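You operate a simulated robot arm through the tools that you are given. There is no shell and no other tool. Be economical: measure what you need, move in short steps, check, and stop when the job is done.

You run a simulated robot arm. Do the job below in one go: nothing can be reset, and whatever is moved stays where it is left.

Task
The box is open: warm the beaker on the blue plate, stirring, till the plate shows 40.
Fine: black knob to 2, red knob to 1, then switch two on; at 40 both knobs to 0, switch off.

It is judged by the outcome, as a careful person would: the job done as asked, and still so three seconds after it is handed in. It fails if anything else is knocked over, pushed out of place, dropped, spilled or broken.

Robot
A 6-joint arm with a four-finger gripper on a trunk, on a base that drives. Base frame: it is fixed to the floor where the robot stands at the start and does not move with it; the origin is under the middle of the robot, x ahead of it, y to its left, z up; the surface under the hand at the start is at about z = 950. Units: mm, rad, N and s.
With the tool pointing down near the work surface it reaches from about 100 to 920 mm from the robot's upright axis, wherever it stands. Its first joint turns from -2.897 to 2.897 rad. Places, roughly: black knob on the blue plate [600, 0, 1000]; blue stir plate [700, 100, 1000]; grey stir plate [800, -100, 1000]; red knob on the blue plate [600, 100, 1000]; switch two [700, 0, 1000]. Payload 3.43 kg.
Tool frame: the origin (TCP) lies between the finger pads and is the grasp point; the fingertips stand 30 mm ahead of it; z points along the fingers, y is the line along which they close. The gripper opens to 120 mm. The gripper's body begins 85 mm behind the TCP.
Orientation is that of the tool frame in the base frame, as a unit quaternion [x, y, z, w]. With the fingers straight down and closing along the base's y, the tool's x points along the base's -x, its y along +y and its z along -z.

Tools
- The arm moves only by the tool move_arm. Its argument "plan" is a list of rows, each a list of 7 numbers: the shift along the base's x, y, z in units of 200 mm (1.0 is 200 mm), then the turn, a rotation vector about the base's x, y, z in units of 180 degrees (1.0 is 180 degrees), then the opening, from 0 (shut) to 1 (fully open). In form: [[tx, ty, tz, ax, ay, az, claw], ...]. A call has 1 to 8 rows; each row is the pose to reach, as a shift and turn from the pose commanded when the call began. A call with a number of a shift or a turn outside -1 to 1 is refused whole. Rows are played at 5 a second. More than 50 mm and 0.15 rad between two rows, or a gripper value outside its range, and nothing of the call is played. A pose out of reach is approached as far as the arm can. The call stops where the force on the tool passes 80 N (or 10 N more than at its start, if that is more) or the arm is blocked; 0.2 s more then pass. Each finger halts on what it meets, pressing with about 40 N; the grip force reading is that of the motor and also rises with nothing between the fingers. The clock runs only during rows and for 0.2 s after the last one: add rows that repeat a pose to give the fingers time. It gives the time, the measured TCP pose, the force on the tool (base axes), the opening and the grip force at its end, in the units of the frame above (readings bear some noise), with the torque about the TCP (base axes, N m) and any sound that the robot's microphone picked up.
- Cameras (640 x 400 px; columns grow to the right, rows downward): "scene" is now at [63.1, 186.2, 1692.4]; the picture's right is [-0.06, -1.00, -0.00], its down [-0.22, 0.02, -0.98] and it looks along [0.97, -0.06, -0.22] (base axes); focal length 214 px, centre (320, 200). "wrist" rides on the gripper at [71, -17, -121] in the tool frame; the picture's right is [0.23, 0.97, 0.00], its down [-0.81, 0.19, -0.55] and it looks along [-0.54, 0.13, 0.83] (tool axes); focal length 275 px, centre (320, 200). There is no depth. A picture from a camera that has moved, and an enlarged one, comes with that camera's place and axes in the base frame and with its lens.
- grab_frame(camera): a new picture of that camera. The clock stands still meanwhile.
- move_column(by): slides the trunk up (or, below 0, down) by that many mm; the arm and the scene camera ride with it, the base frame stays. It gives what a move gives, with no picture.
- steer(legs): drives the robot by 1 to 6 legs, each [ahead, left, turn to the left] in mm, mm and rad, along the robot's own axes; the way and the turn of a leg run together, so that a leg with both is an arc; at most 1500 mm and 3.142 rad a leg. The arm and the cameras ride along, it lands a little off, and it stops where it bumps. It gives what a move gives.
- pan_tilt(pan, tilt): turns the head with the scene camera to pan (to the left, within 2.094 rad either way) and tilt (down, from -0.506 to 1.204), counted from straight ahead of the robot. It gives what a move gives.
- inspect(camera, box): a new picture of the part [left, top, right, bottom] of that camera's present view, enlarged. The clock stands still meanwhile.
- finish_job(): hands the job in; it is judged then, once.

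Go step by step. Nothing tells you exact positions but the pictures and the camera data: compare them with the known pose of the tool, close in by small moves and look again before you grip or let go. The budget is 120 turns and 82 pictures, counting those below and the enlarged ones. Unless the task says otherwise, let go and move clear before handing in, and close with one line.

The tools are called after "Call:" as a command line: name --pt "numbers of a row" for each row, then --argument value for the rest, lists and objects as JSON in quotes. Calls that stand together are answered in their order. move_arm: Moves the arm, as the interface text tells. Its arguments: {"type":"object","properties":{"plan":{"type":"array"}},"required":["plan"]} The other tools are called the same way: move_column (by) slides the trunk up or down; steer (legs) drives the base; pan_tilt (pan, tilt) turns the head that bears the scene camera; grab_frame (camera) takes a picture; inspect (camera, box) takes an enlarged picture of a part of a camera's view; finish_job () hands the job in.

At the start:

```text
time_s: 0.0
position: [526.9, 46.8, 1288.6]
tool_rot: [0.0, 1.0, 0.002, 0.003]
contact_force: [-0.2, 0.6, 0.3]
moment: [0.0, 0.01, 0.03]
opening: 120.2
grasp_force: 0.1
trunk travel left (down, up): [-225.0, 315.0]
robot x, y, heading: [1.6, -0.5, -0.006]
head pan, tilt: [-0.094, 1.201]
```

scene: 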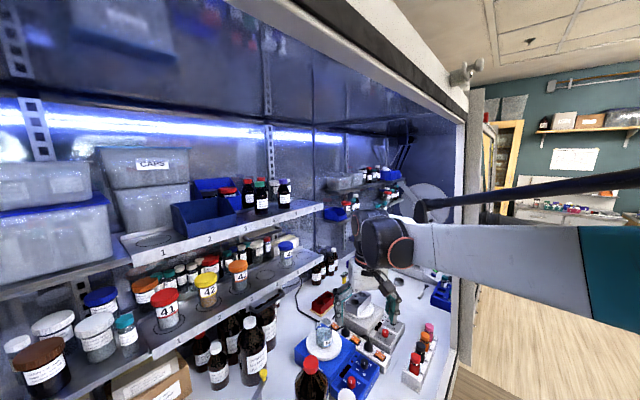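
wrist: 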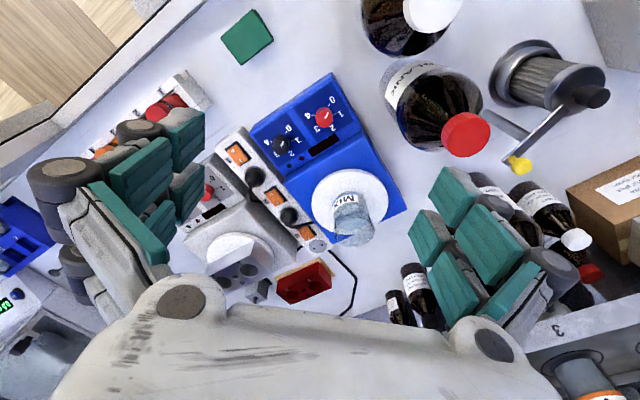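

The wrist view shows the blue plate with black and red knobs, a strip with orange switches and small knobs beside it, and a grey plate. I'll look closer.

Call:
inspect --camera "wrist" --box '[180, 60, 420, 260]'

Call:
inspect --camera "scene" --box '[260, 250, 460, 400]'

```text
2.00 times, centred on (300, 160) of wrist
camera zoom: at [456.9, 29.2, 1409.3], right [-0.23, 0.97, 0.0], down [0.81, 0.19, 0.56], along [0.54, 0.13, -0.83], focal length 551 px, centre (360, 280)
```

zoom: 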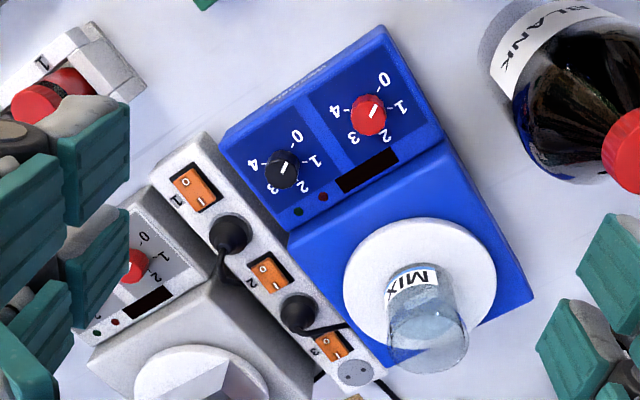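

```text
2.67 times, centred on (360, 325) of scene
camera zoom: at [63.1, 186.2, 1692.4], right [-0.06, -1.0, 0.0], down [-0.22, 0.02, -0.98], along [0.97, -0.06, -0.22], focal length 572 px, centre (213, -133)
```

zoom: 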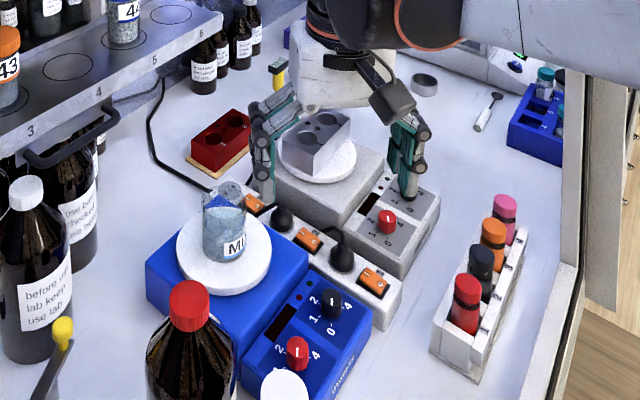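

The blue plate is turned about 45°; I take the red knob to be near (571,62,1012), the black near (622,10,1012) and switch two near (737,10,990). I'll lower the hand, staying clear of the tall bottles, to read the knobs up close.

Call:
move_arm --pt "0 0 -0.225 0 0 0 0.5" --pt "0 -0.05 -0.45 0 0 0 0.4" --pt "0 -0.1 -0.675 0 0 0 0.4" --pt "0 -0.1 -0.85 0 0 0 0.4"

Call:
grab_frame --camera "wrist"

Call:
grab_frame --camera "scene"

```text
time_s: 1.0
position: [529.6, 27.0, 1119.8]
tool_rot: [0.0, 1.0, 0.002, 0.003]
contact_force: [-0.3, 0.0, 0.5]
moment: [-0.01, -0.01, 0.01]
opening: 47.7
grasp_force: 0.0
trunk travel left (down, up): [-225.0, 315.0]
robot x, y, heading: [-2.0, 1.0, 0.0]
head pan, tilt: [-0.094, 1.201]
```

```text
77 pictures are left
camera wrist: at [459.3, 9.2, 1239.2], right [-0.23, 0.97, 0.0], down [0.81, 0.19, 0.56], along [0.54, 0.13, -0.83], focal length 275 px, centre (320, 200)
```

wrist: 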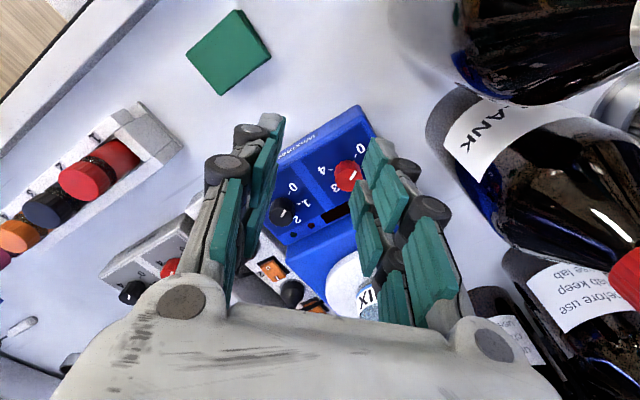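

```text
76 pictures are left
camera scene: at [63.0, 186.1, 1692.3], right [-0.06, -1.0, 0.0], down [-0.22, 0.02, -0.98], along [0.97, -0.06, -0.22], focal length 214 px, centre (320, 200)
```

scene: 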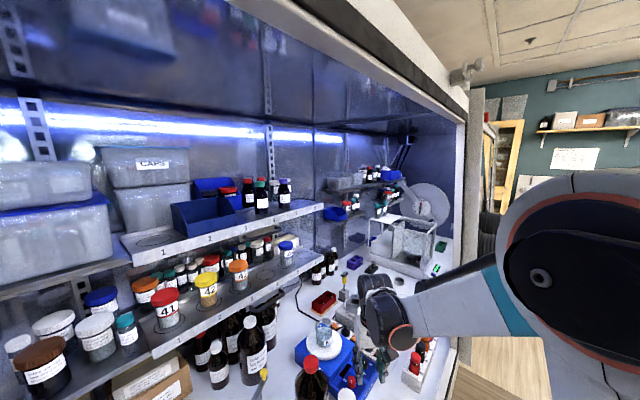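

The fingers flank the knobs in view. I zoom in on the panel to read the pointers.

Call:
inspect --camera "wrist" --box '[240, 110, 400, 250]'

Call:
inspect --camera "scene" --box '[290, 300, 450, 400]'

```text
2.86 times, centred on (320, 180) of wrist
camera zoom: at [459.3, 9.2, 1239.2], right [-0.23, 0.97, 0.0], down [0.81, 0.19, 0.56], along [0.54, 0.13, -0.83], focal length 786 px, centre (320, 257)
```

zoom: 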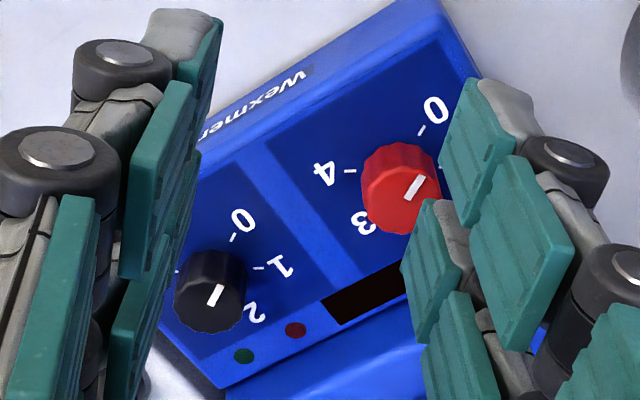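

```text
4.00 times, centred on (370, 350) of scene
camera zoom: at [63.0, 186.1, 1692.3], right [-0.06, -1.0, 0.0], down [-0.22, 0.02, -0.98], along [0.97, -0.06, -0.22], focal length 858 px, centre (120, -400)
```

zoom: 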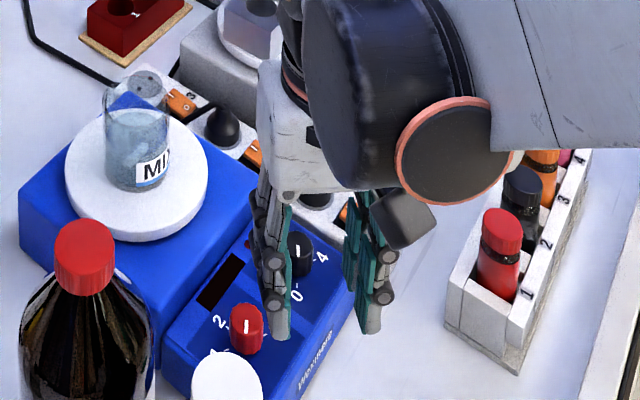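

Both knobs read 0 now; the marks go clockwise in about 60° steps (0 at 165°, 1 at 105°, 2 at 45°). I'll move above the black knob (628,11), turning the hand +60° so there is room to twist clockwise.

Call:
move_arm --pt "0.07 -0.01 0 0 0 0.0417 0.35" --pt "0.14 -0.02 0 0 0 0.0833 0.35" --pt "0.21 -0.03 0 0 0 0.125 0.35" --pt "0.28 -0.04 0 0 0 0.1667 0.35" --pt "0.35 -0.05 0 0 0 0.2083 0.35" --pt "0.42 -0.06 0 0 0 0.25 0.35" --pt "0.495 -0.078 -0.1 0 0 0.2917 0.35" --pt "0.5 -0.078 -0.2 0 0 0.3333 0.35"

Call:
grab_frame --camera "wrist"

Call:
inspect --camera "scene" --box '[290, 300, 450, 400]'

```text
time_s: 2.8
position: [628.3, 11.4, 1082.3]
tool_rot: [-0.5, 0.866, 0.001, 0.004]
contact_force: [-1.2, 0.0, 0.5]
moment: [-0.01, 0.03, -0.03]
opening: 41.9
grasp_force: 0.1
trunk travel left (down, up): [-225.0, 315.0]
robot x, y, heading: [-1.2, -0.3, -0.0]
head pan, tilt: [-0.094, 1.201]
```

```text
73 pictures are left
camera wrist: at [608.5, -60.5, 1202.1], right [-0.96, 0.29, 0.0], down [0.23, 0.8, 0.56], along [0.16, 0.53, -0.83], focal length 275 px, centre (320, 200)
```

wrist: 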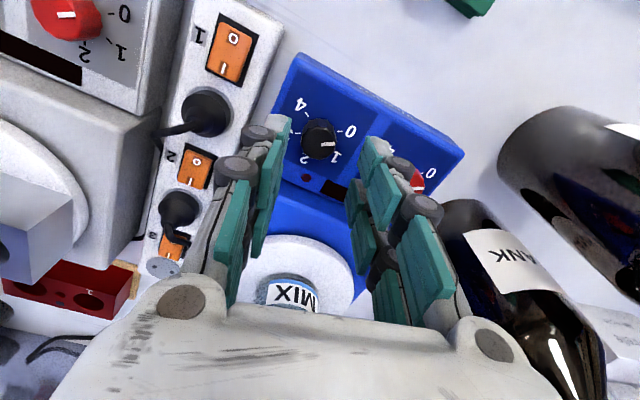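

```text
4.00 times, centred on (370, 350) of scene
camera zoom: at [62.9, 186.0, 1692.1], right [-0.06, -1.0, 0.0], down [-0.22, 0.02, -0.98], along [0.97, -0.06, -0.22], focal length 858 px, centre (120, -400)
```

zoom: 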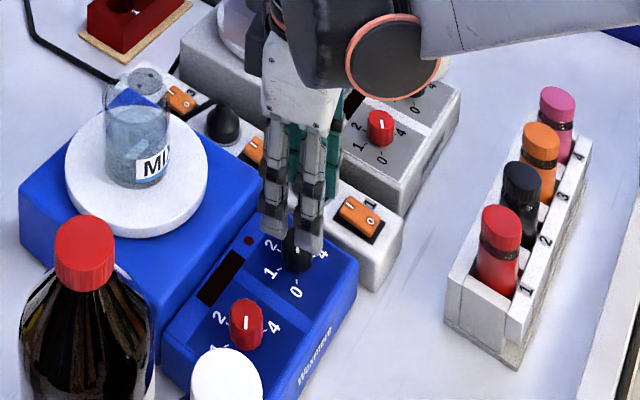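

The hand sits over the black knob. I zoom to check centring and height, and look at the switches.

Call:
inspect --camera "wrist" --box '[270, 80, 400, 200]'

Call:
inspect --camera "wrist" --box '[130, 0, 290, 280]'

```text
3.33 times, centred on (335, 140) of wrist
camera zoom: at [608.5, -60.5, 1202.1], right [-0.96, 0.29, 0.0], down [0.23, 0.8, 0.56], along [0.16, 0.53, -0.83], focal length 918 px, centre (270, 400)
```

zoom: 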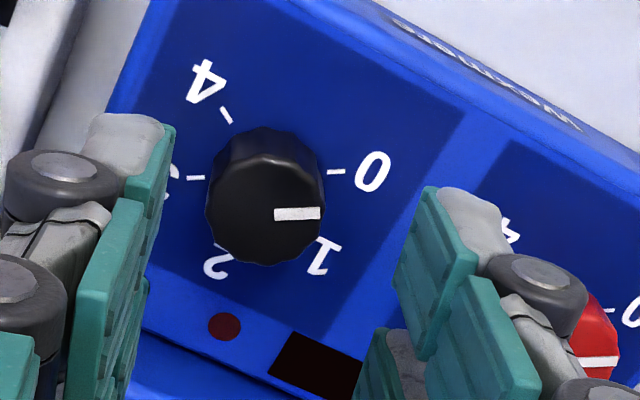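

```text
1.43 times, centred on (210, 140) of wrist
camera zoom: at [608.5, -60.5, 1202.1], right [-0.96, 0.29, 0.0], down [0.23, 0.8, 0.56], along [0.16, 0.53, -0.83], focal length 393 px, centre (477, 286)
```

zoom: 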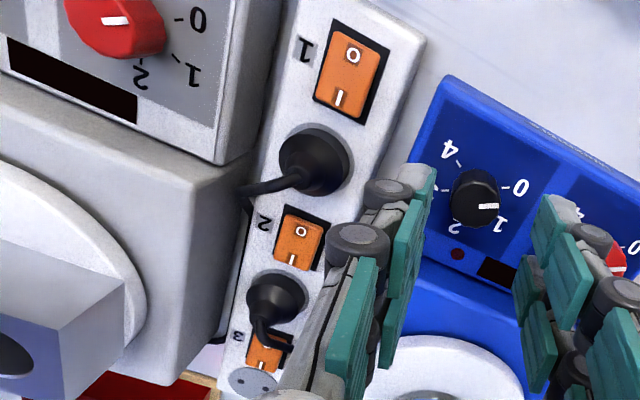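

Triangulation from both views puts the black knob at (631.7,11), top z≈1018, panel z≈995, diameter ≈25. I'll descend around it, leaving tips 8 mm above the panel.

Call:
move_arm --pt "0.017 -0.002 0 0 0 0 0.35" --pt "0.017 -0.002 -0.125 0 0 0 0.35" --pt "0.017 -0.002 -0.2 0 0 0 0.35" --pt "0.017 -0.002 -0.24 0 0 0 0.35"

Call:
inspect --camera "wrist" --box '[240, 60, 400, 220]'

Call:
inspect --camera "scene" --box '[320, 320, 420, 400]'

```text
time_s: 3.8
position: [633.8, 12.1, 1032.7]
tool_rot: [-0.5, 0.866, 0.0, 0.004]
contact_force: [0.8, 0.4, -0.1]
moment: [0.02, -0.01, -0.04]
opening: 42.0
grasp_force: 0.1
trunk travel left (down, up): [-225.0, 315.0]
robot x, y, heading: [-0.7, -2.4, 0.001]
head pan, tilt: [-0.094, 1.201]
```

```text
2.50 times, centred on (320, 140) of wrist
camera zoom: at [613.3, -60.0, 1152.7], right [-0.96, 0.29, 0.0], down [0.24, 0.8, 0.56], along [0.16, 0.53, -0.83], focal length 688 px, centre (320, 350)
```

zoom: 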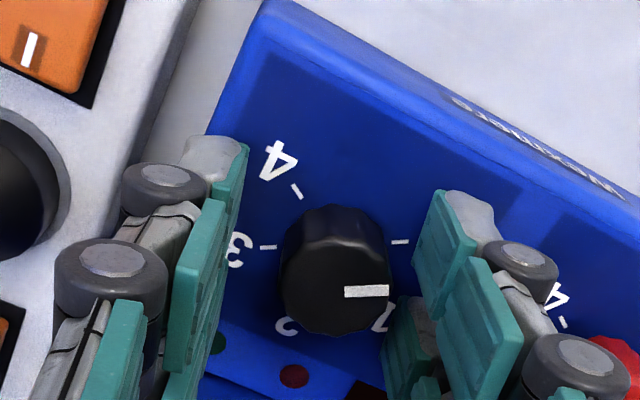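

```text
5.00 times, centred on (370, 360) of scene
camera zoom: at [62.8, 186.0, 1692.0], right [-0.06, -1.0, 0.0], down [-0.22, 0.02, -0.98], along [0.97, -0.06, -0.22], focal length 1072 px, centre (70, -600)
```

zoom: 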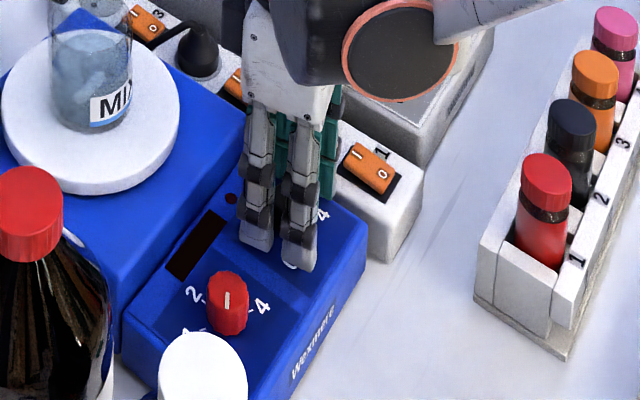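

The knob is centred between the fingers with no contact. I close on it.

Call:
move_arm --pt "0 0 0 0 0 0 0.1" --pt "0 0 0 0 0 0 0.1" --pt "0 0 0 0 0 0 0.1"

Call:
inspect --camera "wrist" --box '[240, 60, 400, 220]'

```text
time_s: 4.6
position: [631.6, 12.7, 1033.3]
tool_rot: [-0.5, 0.866, 0.001, 0.003]
contact_force: [-38.7, 8.4, -24.9]
moment: [0.64, 0.68, -0.05]
opening: 23.8
grasp_force: 45.1
trunk travel left (down, up): [-225.0, 315.0]
robot x, y, heading: [0.0, 2.4, -0.002]
head pan, tilt: [-0.094, 1.201]
```

```text
2.50 times, centred on (320, 140) of wrist
camera zoom: at [611.4, -58.6, 1152.7], right [-0.96, 0.29, 0.0], down [0.24, 0.8, 0.56], along [0.16, 0.53, -0.83], focal length 688 px, centre (320, 350)
```

zoom: 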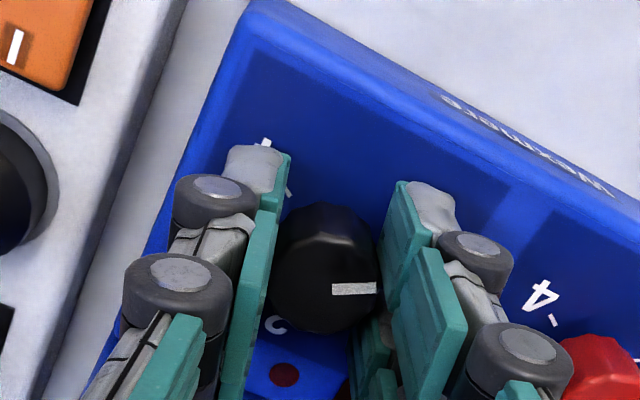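

The knob is gripped, but a side force of about 40 N shows the hand is a bit off centre. I ease the hand towards −x to relax it before turning.

Call:
move_arm --pt "-0.005 0.0025 0 0 0 0 0.1" --pt "-0.01 0.005 0 0 0 0 0.1"

```text
time_s: 5.2
position: [630.5, 12.7, 1033.0]
tool_rot: [-0.5, 0.866, 0.0, 0.004]
contact_force: [-17.5, 1.1, -18.3]
moment: [-0.37, 0.7, 0.0]
opening: 23.7
grasp_force: 45.0
trunk travel left (down, up): [-225.0, 315.0]
robot x, y, heading: [-1.0, 0.9, 0.002]
head pan, tilt: [-0.094, 1.201]
```

Force fell as expected. I shift slightly more and turn clockwise 60°.

Call:
move_arm --pt "-0.008 0 -0.004 0 0 0 0.1" --pt "-0.008 0 -0.004 0 0 -0.0417 0.1" --pt "-0.008 0 -0.004 0 0 -0.0833 0.1" --pt "-0.008 0 -0.004 0 0 -0.125 0.1" --pt "-0.008 0 -0.004 0 0 -0.1667 0.1" --pt "-0.008 0 -0.004 0 0 -0.2083 0.1" --pt "-0.008 0 -0.004 0 0 -0.25 0.1" --pt "-0.008 0 -0.004 0 0 -0.2917 0.1"

Call:
inspect --camera "wrist" --box '[220, 60, 400, 220]'

```text
time_s: 7.0
position: [630.1, 10.8, 1031.8]
tool_rot: [-0.063, 0.998, 0.001, 0.003]
contact_force: [25.4, -27.8, 43.6]
moment: [-0.93, -0.76, 0.0]
opening: 23.1
grasp_force: 44.0
trunk travel left (down, up): [-225.0, 315.0]
robot x, y, heading: [2.6, -1.8, -0.0]
head pan, tilt: [-0.094, 1.201]
```

```text
2.50 times, centred on (310, 140) of wrist
camera zoom: at [561.9, -15.6, 1151.1], right [-0.35, 0.94, 0.0], down [0.78, 0.29, 0.56], along [0.52, 0.2, -0.83], focal length 688 px, centre (345, 350)
```

zoom: 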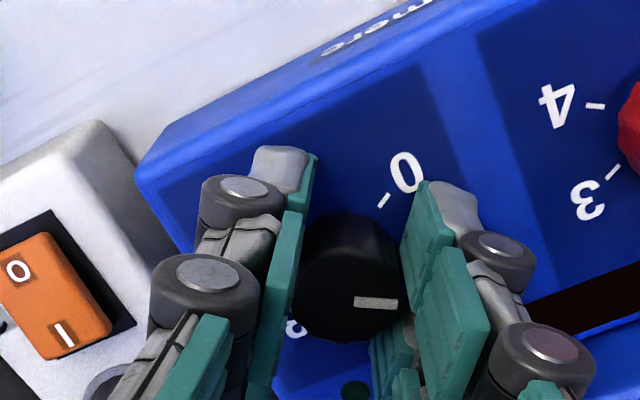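

The knob follows the hand. I relax the built-up force a little and continue turning.

Call:
move_arm --pt "0.005 -0.006 0.005 0 0 0 0.1" --pt "0.007 -0.008 0.006 0 0 -0.0417 0.1" --pt "0.007 -0.008 0.006 0 0 -0.0833 0.1" --pt "0.007 -0.008 0.006 0 0 -0.125 0.1" --pt "0.007 -0.008 0.006 0 0 -0.1667 0.1" --pt "0.007 -0.008 0.006 0 0 -0.2083 0.1" --pt "0.007 -0.008 0.006 0 0 -0.25 0.1" --pt "0.007 -0.008 0.006 0 0 -0.2917 0.1"

Call:
inspect --camera "wrist" --box '[220, 60, 400, 220]'

```text
time_s: 8.8
position: [629.8, 10.1, 1028.9]
tool_rot: [0.383, 0.924, 0.003, 0.0]
contact_force: [-9.4, -14.9, -35.8]
moment: [-0.67, 0.02, 0.03]
opening: 22.8
grasp_force: 45.1
trunk travel left (down, up): [-225.0, 315.0]
robot x, y, heading: [-0.6, 3.8, 0.003]
head pan, tilt: [-0.094, 1.201]
```

```text
2.50 times, centred on (310, 140) of wrist
camera zoom: at [568.8, 48.5, 1151.5], right [0.53, 0.85, 0.01], down [0.71, -0.44, 0.55], along [0.47, -0.29, -0.83], focal length 688 px, centre (345, 350)
```

zoom: 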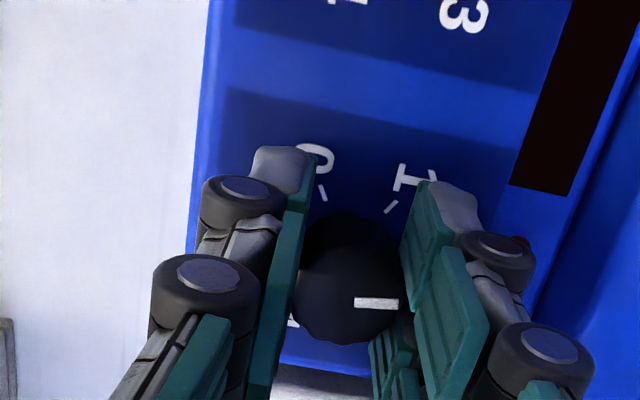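

The hand has turned 105° with no slip; 15° more brings the pointer to 2.

Call:
move_arm --pt "0 0 -0.003 0 0 -0.0417 0.1" --pt "0 0 -0.003 0 0 -0.0833 0.1" --pt "0 0 -0.003 0 0 -0.0833 0.1"

Call:
inspect --camera "wrist" --box '[220, 60, 400, 220]'

```text
time_s: 9.6
position: [628.6, 11.0, 1030.9]
tool_rot: [0.501, 0.866, 0.003, 0.002]
contact_force: [-16.5, -17.4, -39.8]
moment: [-0.43, 0.42, -0.01]
opening: 23.1
grasp_force: 44.7
trunk travel left (down, up): [-225.0, 315.0]
robot x, y, heading: [-1.0, -0.2, -0.004]
head pan, tilt: [-0.094, 1.201]
```

```text
2.50 times, centred on (310, 140) of wrist
camera zoom: at [580.8, 63.4, 1151.8], right [0.73, 0.68, 0.01], down [0.57, -0.61, 0.55], along [0.38, -0.4, -0.83], focal length 688 px, centre (345, 350)
```

zoom: 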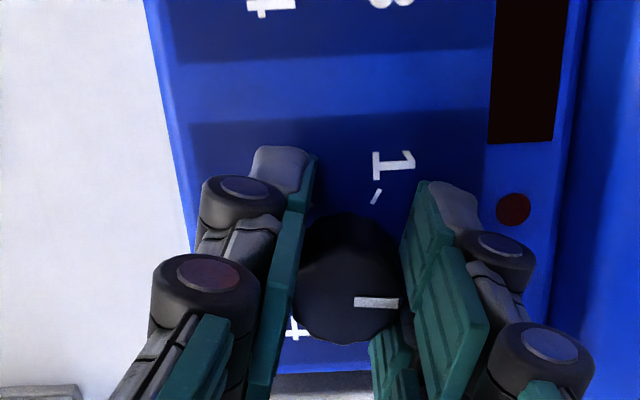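

The pointer now lies along ≈43–45°, which is the mark 2. I release, lift and check.

Call:
move_arm --pt "0 0 0 0 0 0 0.35" --pt "0 0 0 0 0 0 0.35" --pt "0 0 0.1 0 0 0 0.35" --pt "0 0 0.3 0 0 0 0.35"

Call:
grab_frame --camera "wrist"

Call:
inspect --camera "wrist" --box '[250, 60, 430, 220]'

```text
time_s: 10.6
position: [628.3, 12.5, 1090.5]
tool_rot: [0.499, 0.866, 0.003, 0.002]
contact_force: [0.1, 0.0, -0.1]
moment: [0.0, 0.01, 0.0]
opening: 42.3
grasp_force: 0.1
trunk travel left (down, up): [-225.0, 315.0]
robot x, y, heading: [-1.5, -0.3, -0.002]
head pan, tilt: [-0.094, 1.201]
```

```text
63 pictures are left
camera wrist: at [578.7, 64.5, 1211.5], right [0.73, 0.69, 0.01], down [0.57, -0.61, 0.55], along [0.38, -0.4, -0.83], focal length 275 px, centre (320, 200)
```

wrist: 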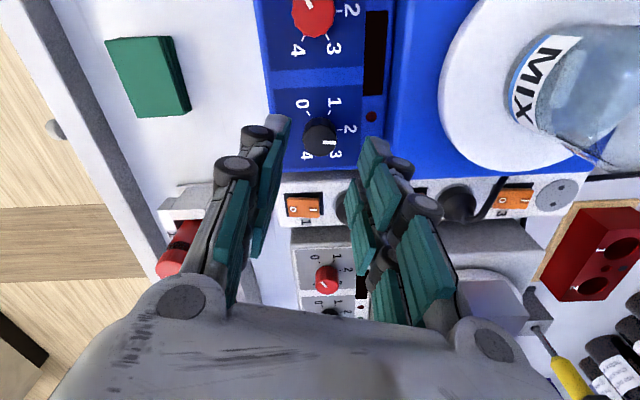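

```text
2.50 times, centred on (340, 140) of wrist
camera zoom: at [578.7, 64.5, 1211.5], right [0.73, 0.69, 0.01], down [0.57, -0.61, 0.55], along [0.38, -0.4, -0.83], focal length 688 px, centre (270, 350)
```

zoom: 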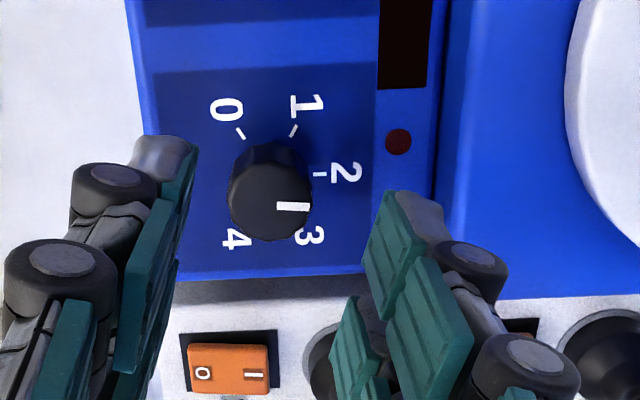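

Black is on 2 and the plate hasn't shifted. Next the red knob at about (575.4,64.3): I move above it, turning the hand back to yaw 0 and then +30°.

Call:
move_arm --pt "-0.033 0.0324 0 0 0 0.0417 0.35" --pt "-0.066 0.0648 0 0 0 0.0833 0.35" --pt "-0.099 0.097 0 0 0 0.125 0.35" --pt "-0.132 0.1296 0 0 0 0.1667 0.35" --pt "-0.165 0.162 0 0 0 0.2083 0.35" --pt "-0.198 0.194 0 0 0 0.25 0.35" --pt "-0.231 0.227 0 0 0 0.2917 0.35" --pt "-0.2645 0.259 0 0 0 0.3333 0.35"

Call:
move_arm --pt "0 0 0 0 0 0.0417 0.35" --pt "0 0 0 0 0 0.0833 0.35" --pt "0 0 0 0 0 0.125 0.35" --pt "0 0 0 0 0 0.1667 0.35"

Call:
inspect --camera "wrist" --box '[240, 60, 420, 220]'

```text
time_s: 12.4
position: [576.0, 62.7, 1090.4]
tool_rot: [-0.001, 1.0, 0.003, 0.003]
contact_force: [-0.2, -0.5, 0.7]
moment: [-0.03, 0.01, 0.02]
opening: 41.9
grasp_force: 0.1
trunk travel left (down, up): [-225.0, 315.0]
robot x, y, heading: [-1.9, 2.2, -0.0]
head pan, tilt: [-0.094, 1.201]
```

```text
time_s: 13.4
position: [576.5, 63.6, 1090.4]
tool_rot: [-0.259, 0.966, 0.001, 0.004]
contact_force: [-0.5, 0.0, -0.8]
moment: [0.0, 0.01, 0.0]
opening: 41.8
grasp_force: 0.1
trunk travel left (down, up): [-225.0, 315.0]
robot x, y, heading: [5.1, 0.8, 0.005]
head pan, tilt: [-0.094, 1.201]
```

```text
2.50 times, centred on (330, 140) of wrist
camera zoom: at [523.5, 11.7, 1212.0], right [-0.69, 0.73, 0.0], down [0.6, 0.57, 0.56], along [0.41, 0.38, -0.83], focal length 688 px, centre (295, 350)
```

zoom: 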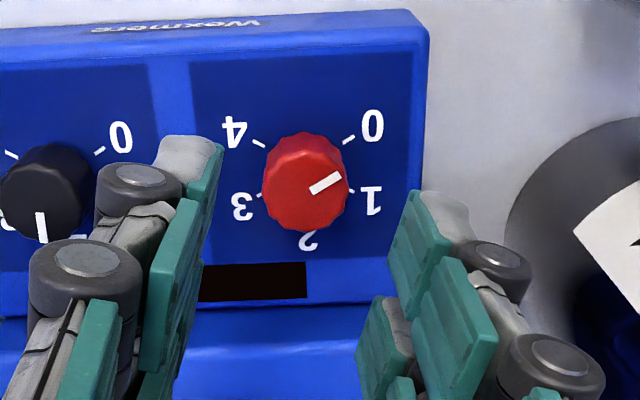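

The hand is centred over the red knob within a couple of mm. I descend and grip.

Call:
move_arm --pt "-0.005 0.002 -0.15 0 0 0 0.35" --pt "-0.005 0.002 -0.25 0 0 0 0.35" --pt "-0.005 0.002 -0.29 0 0 0 0.35" --pt "-0.005 0.002 -0.29 0 0 0 0.1" --pt "-0.005 0.002 -0.29 0 0 0 0.1" --pt "-0.005 0.002 -0.29 0 0 0 0.1"

Call:
inspect --camera "wrist" --box '[220, 60, 400, 220]'

```text
time_s: 14.8
position: [573.6, 64.8, 1032.5]
tool_rot: [-0.26, 0.966, 0.002, 0.004]
contact_force: [-13.1, 23.1, -18.4]
moment: [0.73, 0.65, 0.01]
opening: 22.6
grasp_force: 45.6
trunk travel left (down, up): [-225.0, 315.0]
robot x, y, heading: [3.7, -1.7, 0.005]
head pan, tilt: [-0.094, 1.201]
```

```text
2.50 times, centred on (310, 140) of wrist
camera zoom: at [521.3, 13.3, 1153.6], right [-0.69, 0.73, 0.0], down [0.6, 0.57, 0.56], along [0.41, 0.38, -0.83], focal length 688 px, centre (345, 350)
```

zoom: 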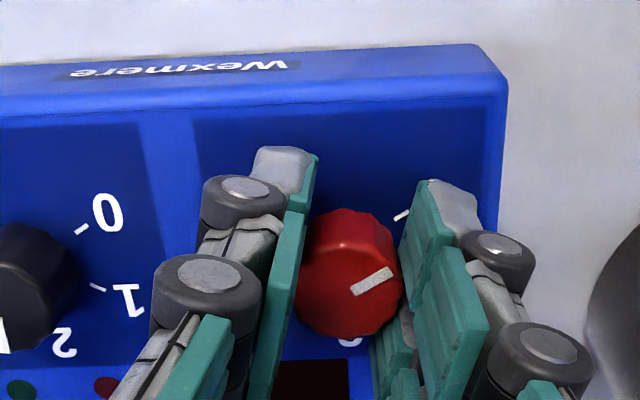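

Red knob gripped with modest force. I ease along the force and turn clockwise about 52°, then finish the rest after a check.

Call:
move_arm --pt "-0.004 0.008 0 0 0 0 0.1" --pt "-0.004 0.008 0 0 0 -0.0417 0.1" --pt "-0.004 0.008 0 0 0 -0.0833 0.1" --pt "-0.004 0.008 0 0 0 -0.125 0.1" --pt "-0.004 0.008 0 0 0 -0.1667 0.1" --pt "-0.004 0.008 0 0 0 -0.2083 0.1" --pt "-0.004 0.008 0 0 0 -0.25 0.1" --pt "-0.004 0.008 0 0 0 -0.2917 0.1"

Call:
inspect --camera "wrist" --box '[220, 60, 400, 220]'

```text
time_s: 16.6
position: [573.7, 65.7, 1032.3]
tool_rot: [0.196, 0.981, 0.002, 0.002]
contact_force: [-20.6, 14.6, -26.7]
moment: [0.05, 0.24, 0.01]
opening: 22.9
grasp_force: 45.2
trunk travel left (down, up): [-225.0, 315.0]
robot x, y, heading: [1.2, -4.5, 0.002]
head pan, tilt: [-0.094, 1.201]
```

```text
2.50 times, centred on (310, 140) of wrist
camera zoom: at [502.2, 75.9, 1154.0], right [0.16, 0.99, 0.01], down [0.82, -0.14, 0.56], along [0.55, -0.09, -0.83], focal length 688 px, centre (345, 350)
```

zoom: 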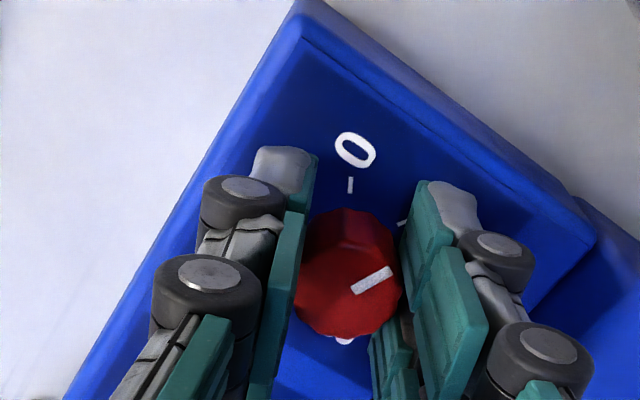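

Following without slip; the remaining 7.5° now, then release and lift.

Call:
move_arm --pt "0 0 0 0 0 -0.0417 0.1" --pt "0 0 0 0 0 -0.0417 0.1" --pt "0 0 0 0 0 -0.0417 0.35" --pt "0 0 0 0 0 -0.0417 0.35" --pt "0 0 0.1 0 0 -0.0417 0.35" --pt "0 0 0.3 0 0 -0.0417 0.35"

Call:
inspect --camera "wrist" --box '[220, 60, 400, 220]'

```text
time_s: 18.0
position: [572.1, 62.4, 1093.9]
tool_rot: [0.259, 0.966, 0.003, 0.003]
contact_force: [0.2, -0.5, -1.1]
moment: [-0.04, 0.0, 0.03]
opening: 41.9
grasp_force: 0.0
trunk travel left (down, up): [-225.0, 315.0]
robot x, y, heading: [-0.7, 1.4, 0.002]
head pan, tilt: [-0.094, 1.201]
```

```text
2.50 times, centred on (310, 140) of wrist
camera zoom: at [503.2, 83.2, 1214.6], right [0.29, 0.96, 0.01], down [0.79, -0.24, 0.56], along [0.54, -0.16, -0.83], focal length 688 px, centre (345, 350)
```

zoom: 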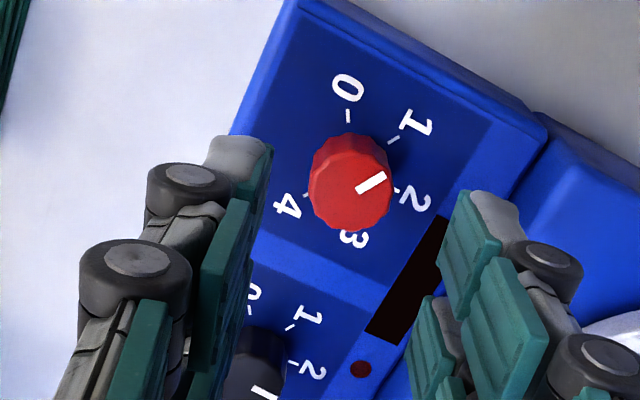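

Red stands at 1. Now I move back and up to look closely at switch two and the plugs around it.

Call:
move_arm --pt "0.15 -0.06 0.05 0 0 0 0.2" --pt "0.3 -0.12 0.05 0 0 0 0.1" --pt "0.42 -0.14 0.03 0 0 0 0.0" --pt "0.42 -0.14 0.03 0 0 0 0.0"

Call:
grab_frame --camera "wrist"

Call:
inspect --camera "scene" --box '[310, 300, 430, 400]'

```text
time_s: 19.0
position: [657.4, 35.0, 1099.5]
tool_rot: [0.258, 0.966, 0.003, 0.003]
contact_force: [-0.1, -0.8, 0.0]
moment: [0.0, 0.01, 0.02]
opening: 0.0
grasp_force: 33.8
trunk travel left (down, up): [-225.0, 315.0]
robot x, y, heading: [4.7, -1.9, 0.0]
head pan, tilt: [-0.094, 1.201]
```

```text
57 pictures are left
camera wrist: at [588.8, 54.8, 1219.9], right [0.29, 0.96, 0.01], down [0.79, -0.24, 0.56], along [0.54, -0.15, -0.83], focal length 275 px, centre (320, 200)
```

wrist: 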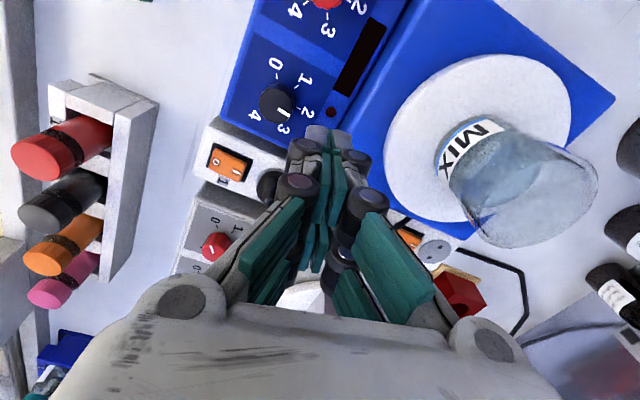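

```text
4.00 times, centred on (370, 350) of scene
camera zoom: at [61.7, 185.1, 1690.7], right [-0.06, -1.0, -0.01], down [-0.24, 0.02, -0.97], along [0.97, -0.06, -0.24], focal length 858 px, centre (120, -400)
```

zoom: 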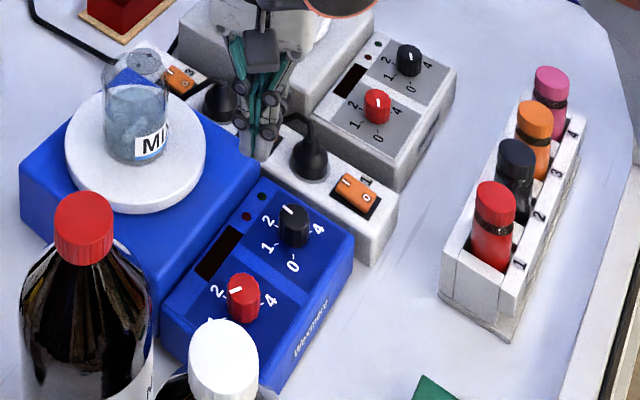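

From the first pictures the strip runs at 45°: switch two near (741,11), with plugs about 50 mm either side and the "I" end towards (+x,+y). I'll turn the closed hand to yaw +45° and hover above it.

Call:
move_arm --pt "0.04 -0.015 0 0 0 0.0417 0" --pt "0.08 -0.03 0 0 0 0.0833 0" --pt "0.12 -0.05 0 0 0 0.125 0" --pt "0.16 -0.07 0 0 0 0.1667 0" --pt "0.2 -0.09 0 0 0 0.2083 0" --pt "0.25 -0.11 0 0 0 0.25 0" --pt "0.3 -0.13 0 0 0 0.2917 0" --pt "0.35 -0.15 0 0 0 0.3333 0"

Call:
move_arm --pt "0.01 0 -0.03 0 0 0.0417 0" --pt "0.03 0 -0.06 0 0 0.0833 0"

Call:
grab_frame --camera "wrist"

Call:
inspect --camera "wrist" --box '[240, 60, 400, 220]'

```text
time_s: 20.8
position: [727.3, 5.3, 1100.1]
tool_rot: [-0.26, 0.966, 0.001, 0.004]
contact_force: [-0.2, 1.4, 0.4]
moment: [0.0, -0.01, 0.02]
opening: 0.0
grasp_force: 33.4
trunk travel left (down, up): [-225.0, 315.0]
robot x, y, heading: [-0.6, -0.7, -0.002]
head pan, tilt: [-0.094, 1.201]
```

```text
time_s: 21.4
position: [734.1, 6.3, 1087.5]
tool_rot: [-0.383, 0.924, 0.001, 0.005]
contact_force: [0.3, 0.5, 0.6]
moment: [0.0, 0.02, 0.02]
opening: 0.0
grasp_force: 33.5
trunk travel left (down, up): [-225.0, 315.0]
robot x, y, heading: [-0.4, -1.3, 0.001]
head pan, tilt: [-0.094, 1.201]
```

```text
55 pictures are left
camera wrist: at [696.8, -57.1, 1208.1], right [-0.85, 0.52, 0.0], down [0.43, 0.71, 0.56], along [0.3, 0.47, -0.83], focal length 275 px, centre (320, 200)
```

wrist: 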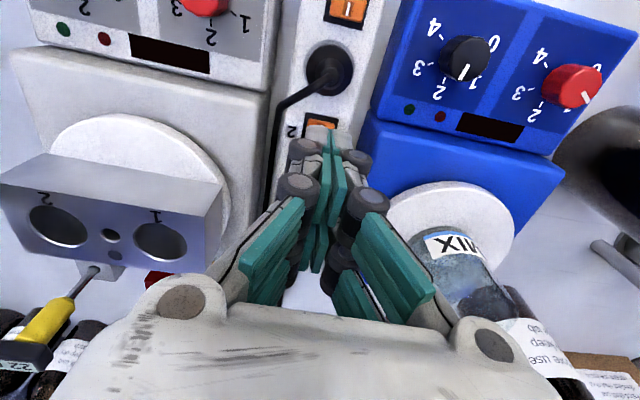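

```text
2.50 times, centred on (320, 140) of wrist
camera zoom: at [696.8, -57.1, 1208.1], right [-0.85, 0.52, 0.0], down [0.43, 0.71, 0.56], along [0.3, 0.47, -0.83], focal length 688 px, centre (320, 350)
```

zoom: 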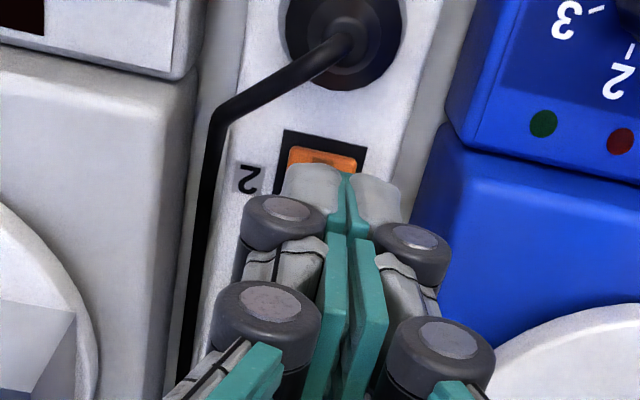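

The tip hangs above switch two; its "I" end should be near (752.5,22). I shift over it and descend to just above, then look.

Call:
move_arm --pt "0.09 0.08 0 0 0 0 0" --pt "0.09 0.08 -0.12 0 0 0 0" --pt "0.09 0.08 -0.24 0 0 0 0"

Call:
inspect --camera "wrist" --box '[240, 60, 400, 220]'

Call:
inspect --camera "scene" --box '[310, 300, 430, 400]'

```text
time_s: 22.2
position: [751.4, 25.7, 1038.8]
tool_rot: [-0.383, 0.924, 0.001, 0.004]
contact_force: [-0.9, -0.9, 0.3]
moment: [-0.02, 0.0, 0.01]
opening: 0.0
grasp_force: 33.0
trunk travel left (down, up): [-225.0, 315.0]
robot x, y, heading: [-2.3, 0.0, 0.004]
head pan, tilt: [-0.094, 1.201]
```

```text
2.50 times, centred on (320, 140) of wrist
camera zoom: at [714.0, -38.9, 1160.4], right [-0.85, 0.53, 0.0], down [0.43, 0.71, 0.56], along [0.3, 0.47, -0.83], focal length 688 px, centre (320, 350)
```

zoom: 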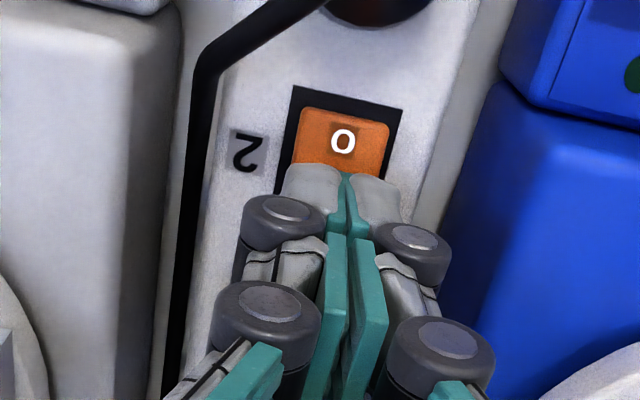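

```text
4.00 times, centred on (370, 350) of scene
camera zoom: at [61.6, 184.9, 1690.5], right [-0.06, -1.0, -0.01], down [-0.24, 0.02, -0.97], along [0.97, -0.05, -0.24], focal length 858 px, centre (120, -400)
```

zoom: 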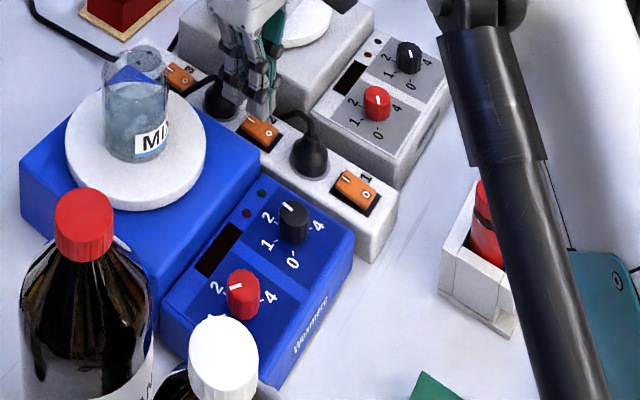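

The tips are above the "I" half. I descend slowly in small steps and watch force and sound.

Call:
move_arm --pt "0.008 -0.006 -0.02 0 0 0 0" --pt "0.008 -0.006 -0.04 0 0 0 0" --pt "0.008 -0.006 -0.055 0 0 0 0" --pt "0.008 -0.006 -0.065 0 0 0 0"

```text
time_s: 23.2
position: [751.3, 19.8, 1030.1]
tool_rot: [-0.382, 0.924, 0.001, 0.003]
contact_force: [-19.3, -11.0, 37.2]
moment: [0.36, -0.04, 0.09]
opening: 0.0
grasp_force: 33.2
trunk travel left (down, up): [-225.0, 315.0]
robot x, y, heading: [-4.2, -1.5, -0.001]
head pan, tilt: [-0.094, 1.201]
```

Contact at tip z≈1000 with 37 N. I check where it presses.

Call:
inspect --camera "wrist" --box '[240, 60, 400, 220]'

Call:
inspect --camera "scene" --box '[330, 310, 400, 360]'

```text
2.50 times, centred on (320, 140) of wrist
camera zoom: at [713.8, -43.4, 1150.7], right [-0.85, 0.53, 0.0], down [0.44, 0.71, 0.56], along [0.3, 0.47, -0.83], focal length 688 px, centre (320, 350)
```

zoom: 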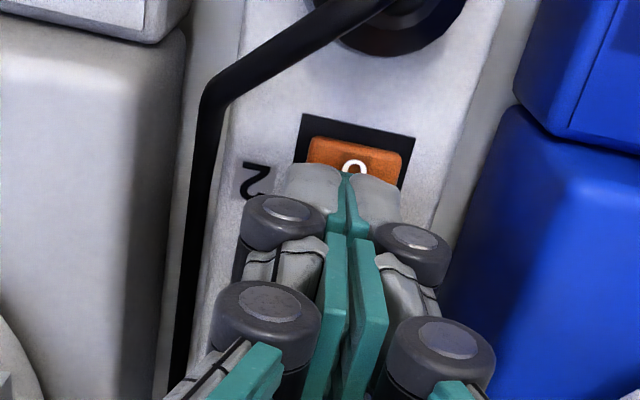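

```text
8.00 times, centred on (365, 335) of scene
camera zoom: at [58.8, 184.5, 1689.3], right [-0.07, -1.0, -0.01], down [-0.25, 0.02, -0.97], along [0.96, -0.07, -0.25], focal length 1716 px, centre (-40, -880)
```

zoom: 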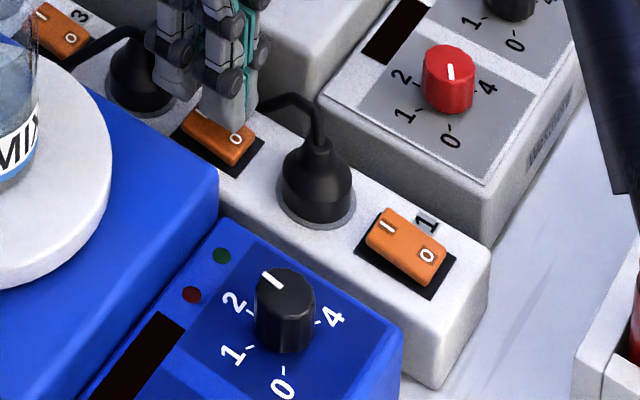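

The tips seem to sit a bit too far towards the middle of the rocker. I lift slightly, shift ~6 mm towards "I", and press again.

Call:
move_arm --pt "0 0 0.05 0 0 0 0" --pt "0.018 0.035 0.05 0 0 0 0" --pt "0.018 0.035 0.02 0 0 0 0" --pt "0.018 0.035 0 0 0 0 0" --pt "0.018 0.035 -0.01 0 0 0 0"

Call:
inspect --camera "scene" --box '[330, 310, 400, 360]'

```text
time_s: 24.2
position: [754.3, 20.5, 1034.3]
tool_rot: [-0.379, 0.925, -0.001, 0.004]
contact_force: [-9.1, -9.3, 21.1]
moment: [0.16, 0.0, -0.01]
opening: 0.0
grasp_force: 34.0
trunk travel left (down, up): [-225.0, 315.0]
robot x, y, heading: [1.2, -1.4, -0.003]
head pan, tilt: [-0.094, 1.201]
stopped in row 4: the force on the tool passed its limit at 85 N (the readings are from after the stop); the commanded pose is now the measured one
```

```text
8.00 times, centred on (365, 335) of scene
camera zoom: at [57.2, 180.8, 1684.0], right [-0.06, -1.0, -0.01], down [-0.3, 0.03, -0.95], along [0.95, -0.06, -0.3], focal length 1716 px, centre (-40, -880)
```

zoom: 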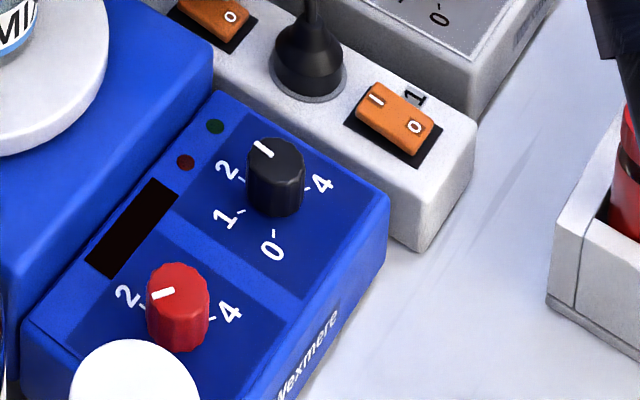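

The press stopped at 85 N and the scene camera has sagged a little. I look at the whole scene and the wrist view before continuing.

Call:
grab_frame --camera "scene"

Call:
inspect --camera "wrist" --box '[240, 60, 400, 220]'

```text
48 pictures are left
camera scene: at [57.2, 180.8, 1684.0], right [-0.06, -1.0, -0.01], down [-0.3, 0.03, -0.95], along [0.95, -0.06, -0.3], focal length 214 px, centre (320, 200)
```

scene: 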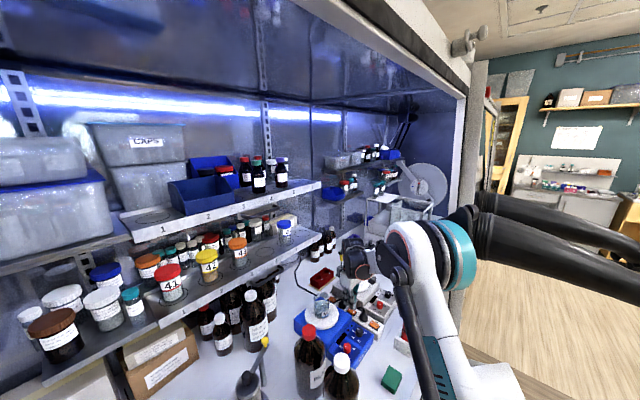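

```text
2.50 times, centred on (320, 140) of wrist
camera zoom: at [715.9, -42.5, 1154.4], right [-0.85, 0.53, -0.01], down [0.44, 0.71, 0.56], along [0.3, 0.47, -0.83], focal length 688 px, centre (320, 350)
```

zoom: 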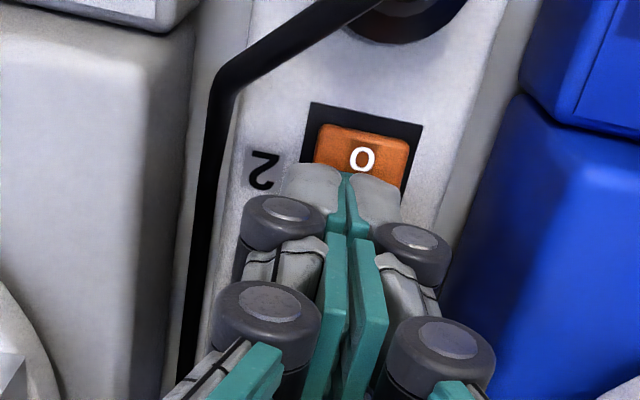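

I lift a little to see whether the switch moved and whether the camera comes back.

Call:
move_arm --pt "0 0 0.1 0 0 0 0" --pt "0 0 0.15 0 0 0 0"

Call:
inspect --camera "scene" --box '[310, 270, 410, 350]'

```text
time_s: 24.8
position: [753.8, 21.3, 1061.5]
tool_rot: [-0.381, 0.925, 0.0, 0.006]
contact_force: [0.3, -0.3, 0.0]
moment: [0.01, -0.01, 0.02]
opening: 0.0
grasp_force: 33.6
trunk travel left (down, up): [-225.0, 315.0]
robot x, y, heading: [-0.6, -1.9, -0.003]
head pan, tilt: [-0.094, 1.201]
```

```text
5.00 times, centred on (360, 310) of scene
camera zoom: at [57.5, 180.7, 1684.1], right [-0.06, -1.0, -0.01], down [-0.3, 0.03, -0.95], along [0.95, -0.05, -0.3], focal length 1072 px, centre (120, -350)
```

zoom: 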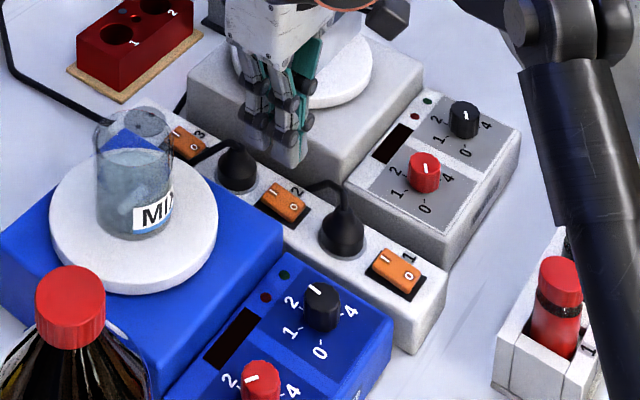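

Call:
inspect --camera "scene" --box '[350, 296, 400, 330]'

Call:
inspect --camera "wrist" --box '[240, 60, 400, 220]'

```text
11.76 times, centred on (375, 313) of scene
camera zoom: at [57.5, 180.7, 1684.1], right [-0.06, -1.0, -0.01], down [-0.3, 0.03, -0.95], along [0.95, -0.05, -0.3], focal length 2523 px, centre (-327, -1129)
```

zoom: 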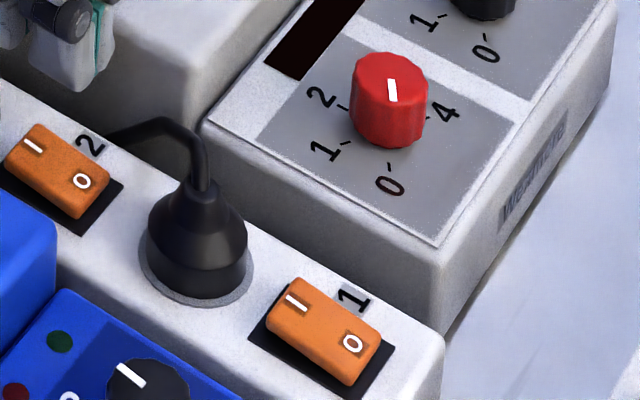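

```text
2.50 times, centred on (320, 140) of wrist
camera zoom: at [715.6, -42.2, 1182.2], right [-0.85, 0.53, -0.01], down [0.44, 0.7, 0.56], along [0.3, 0.47, -0.83], focal length 688 px, centre (320, 350)
```

zoom: 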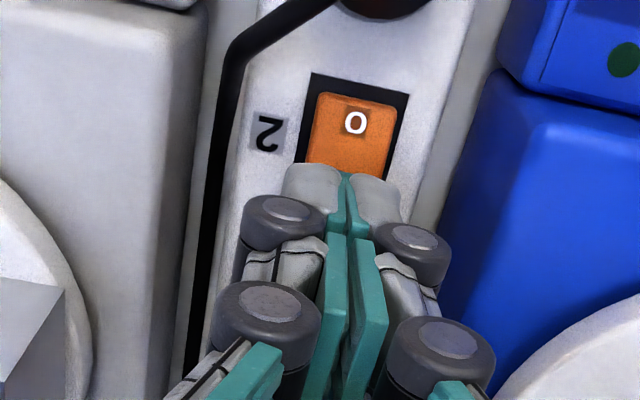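

Switch two did not toggle. I zoom on the fingertips to see where they really are relative to the rocker.

Call:
inspect --camera "scene" --box '[350, 275, 386, 320]'

```text
8.89 times, centred on (368, 298) of scene
camera zoom: at [57.5, 180.7, 1684.1], right [-0.06, -1.0, -0.01], down [-0.3, 0.03, -0.95], along [0.95, -0.05, -0.3], focal length 1906 px, centre (-107, -667)
```

zoom: 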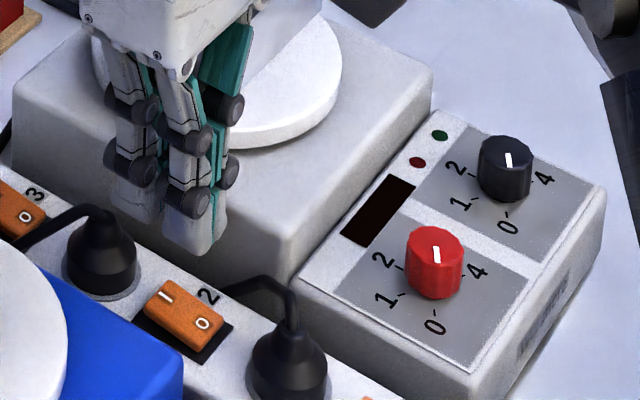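

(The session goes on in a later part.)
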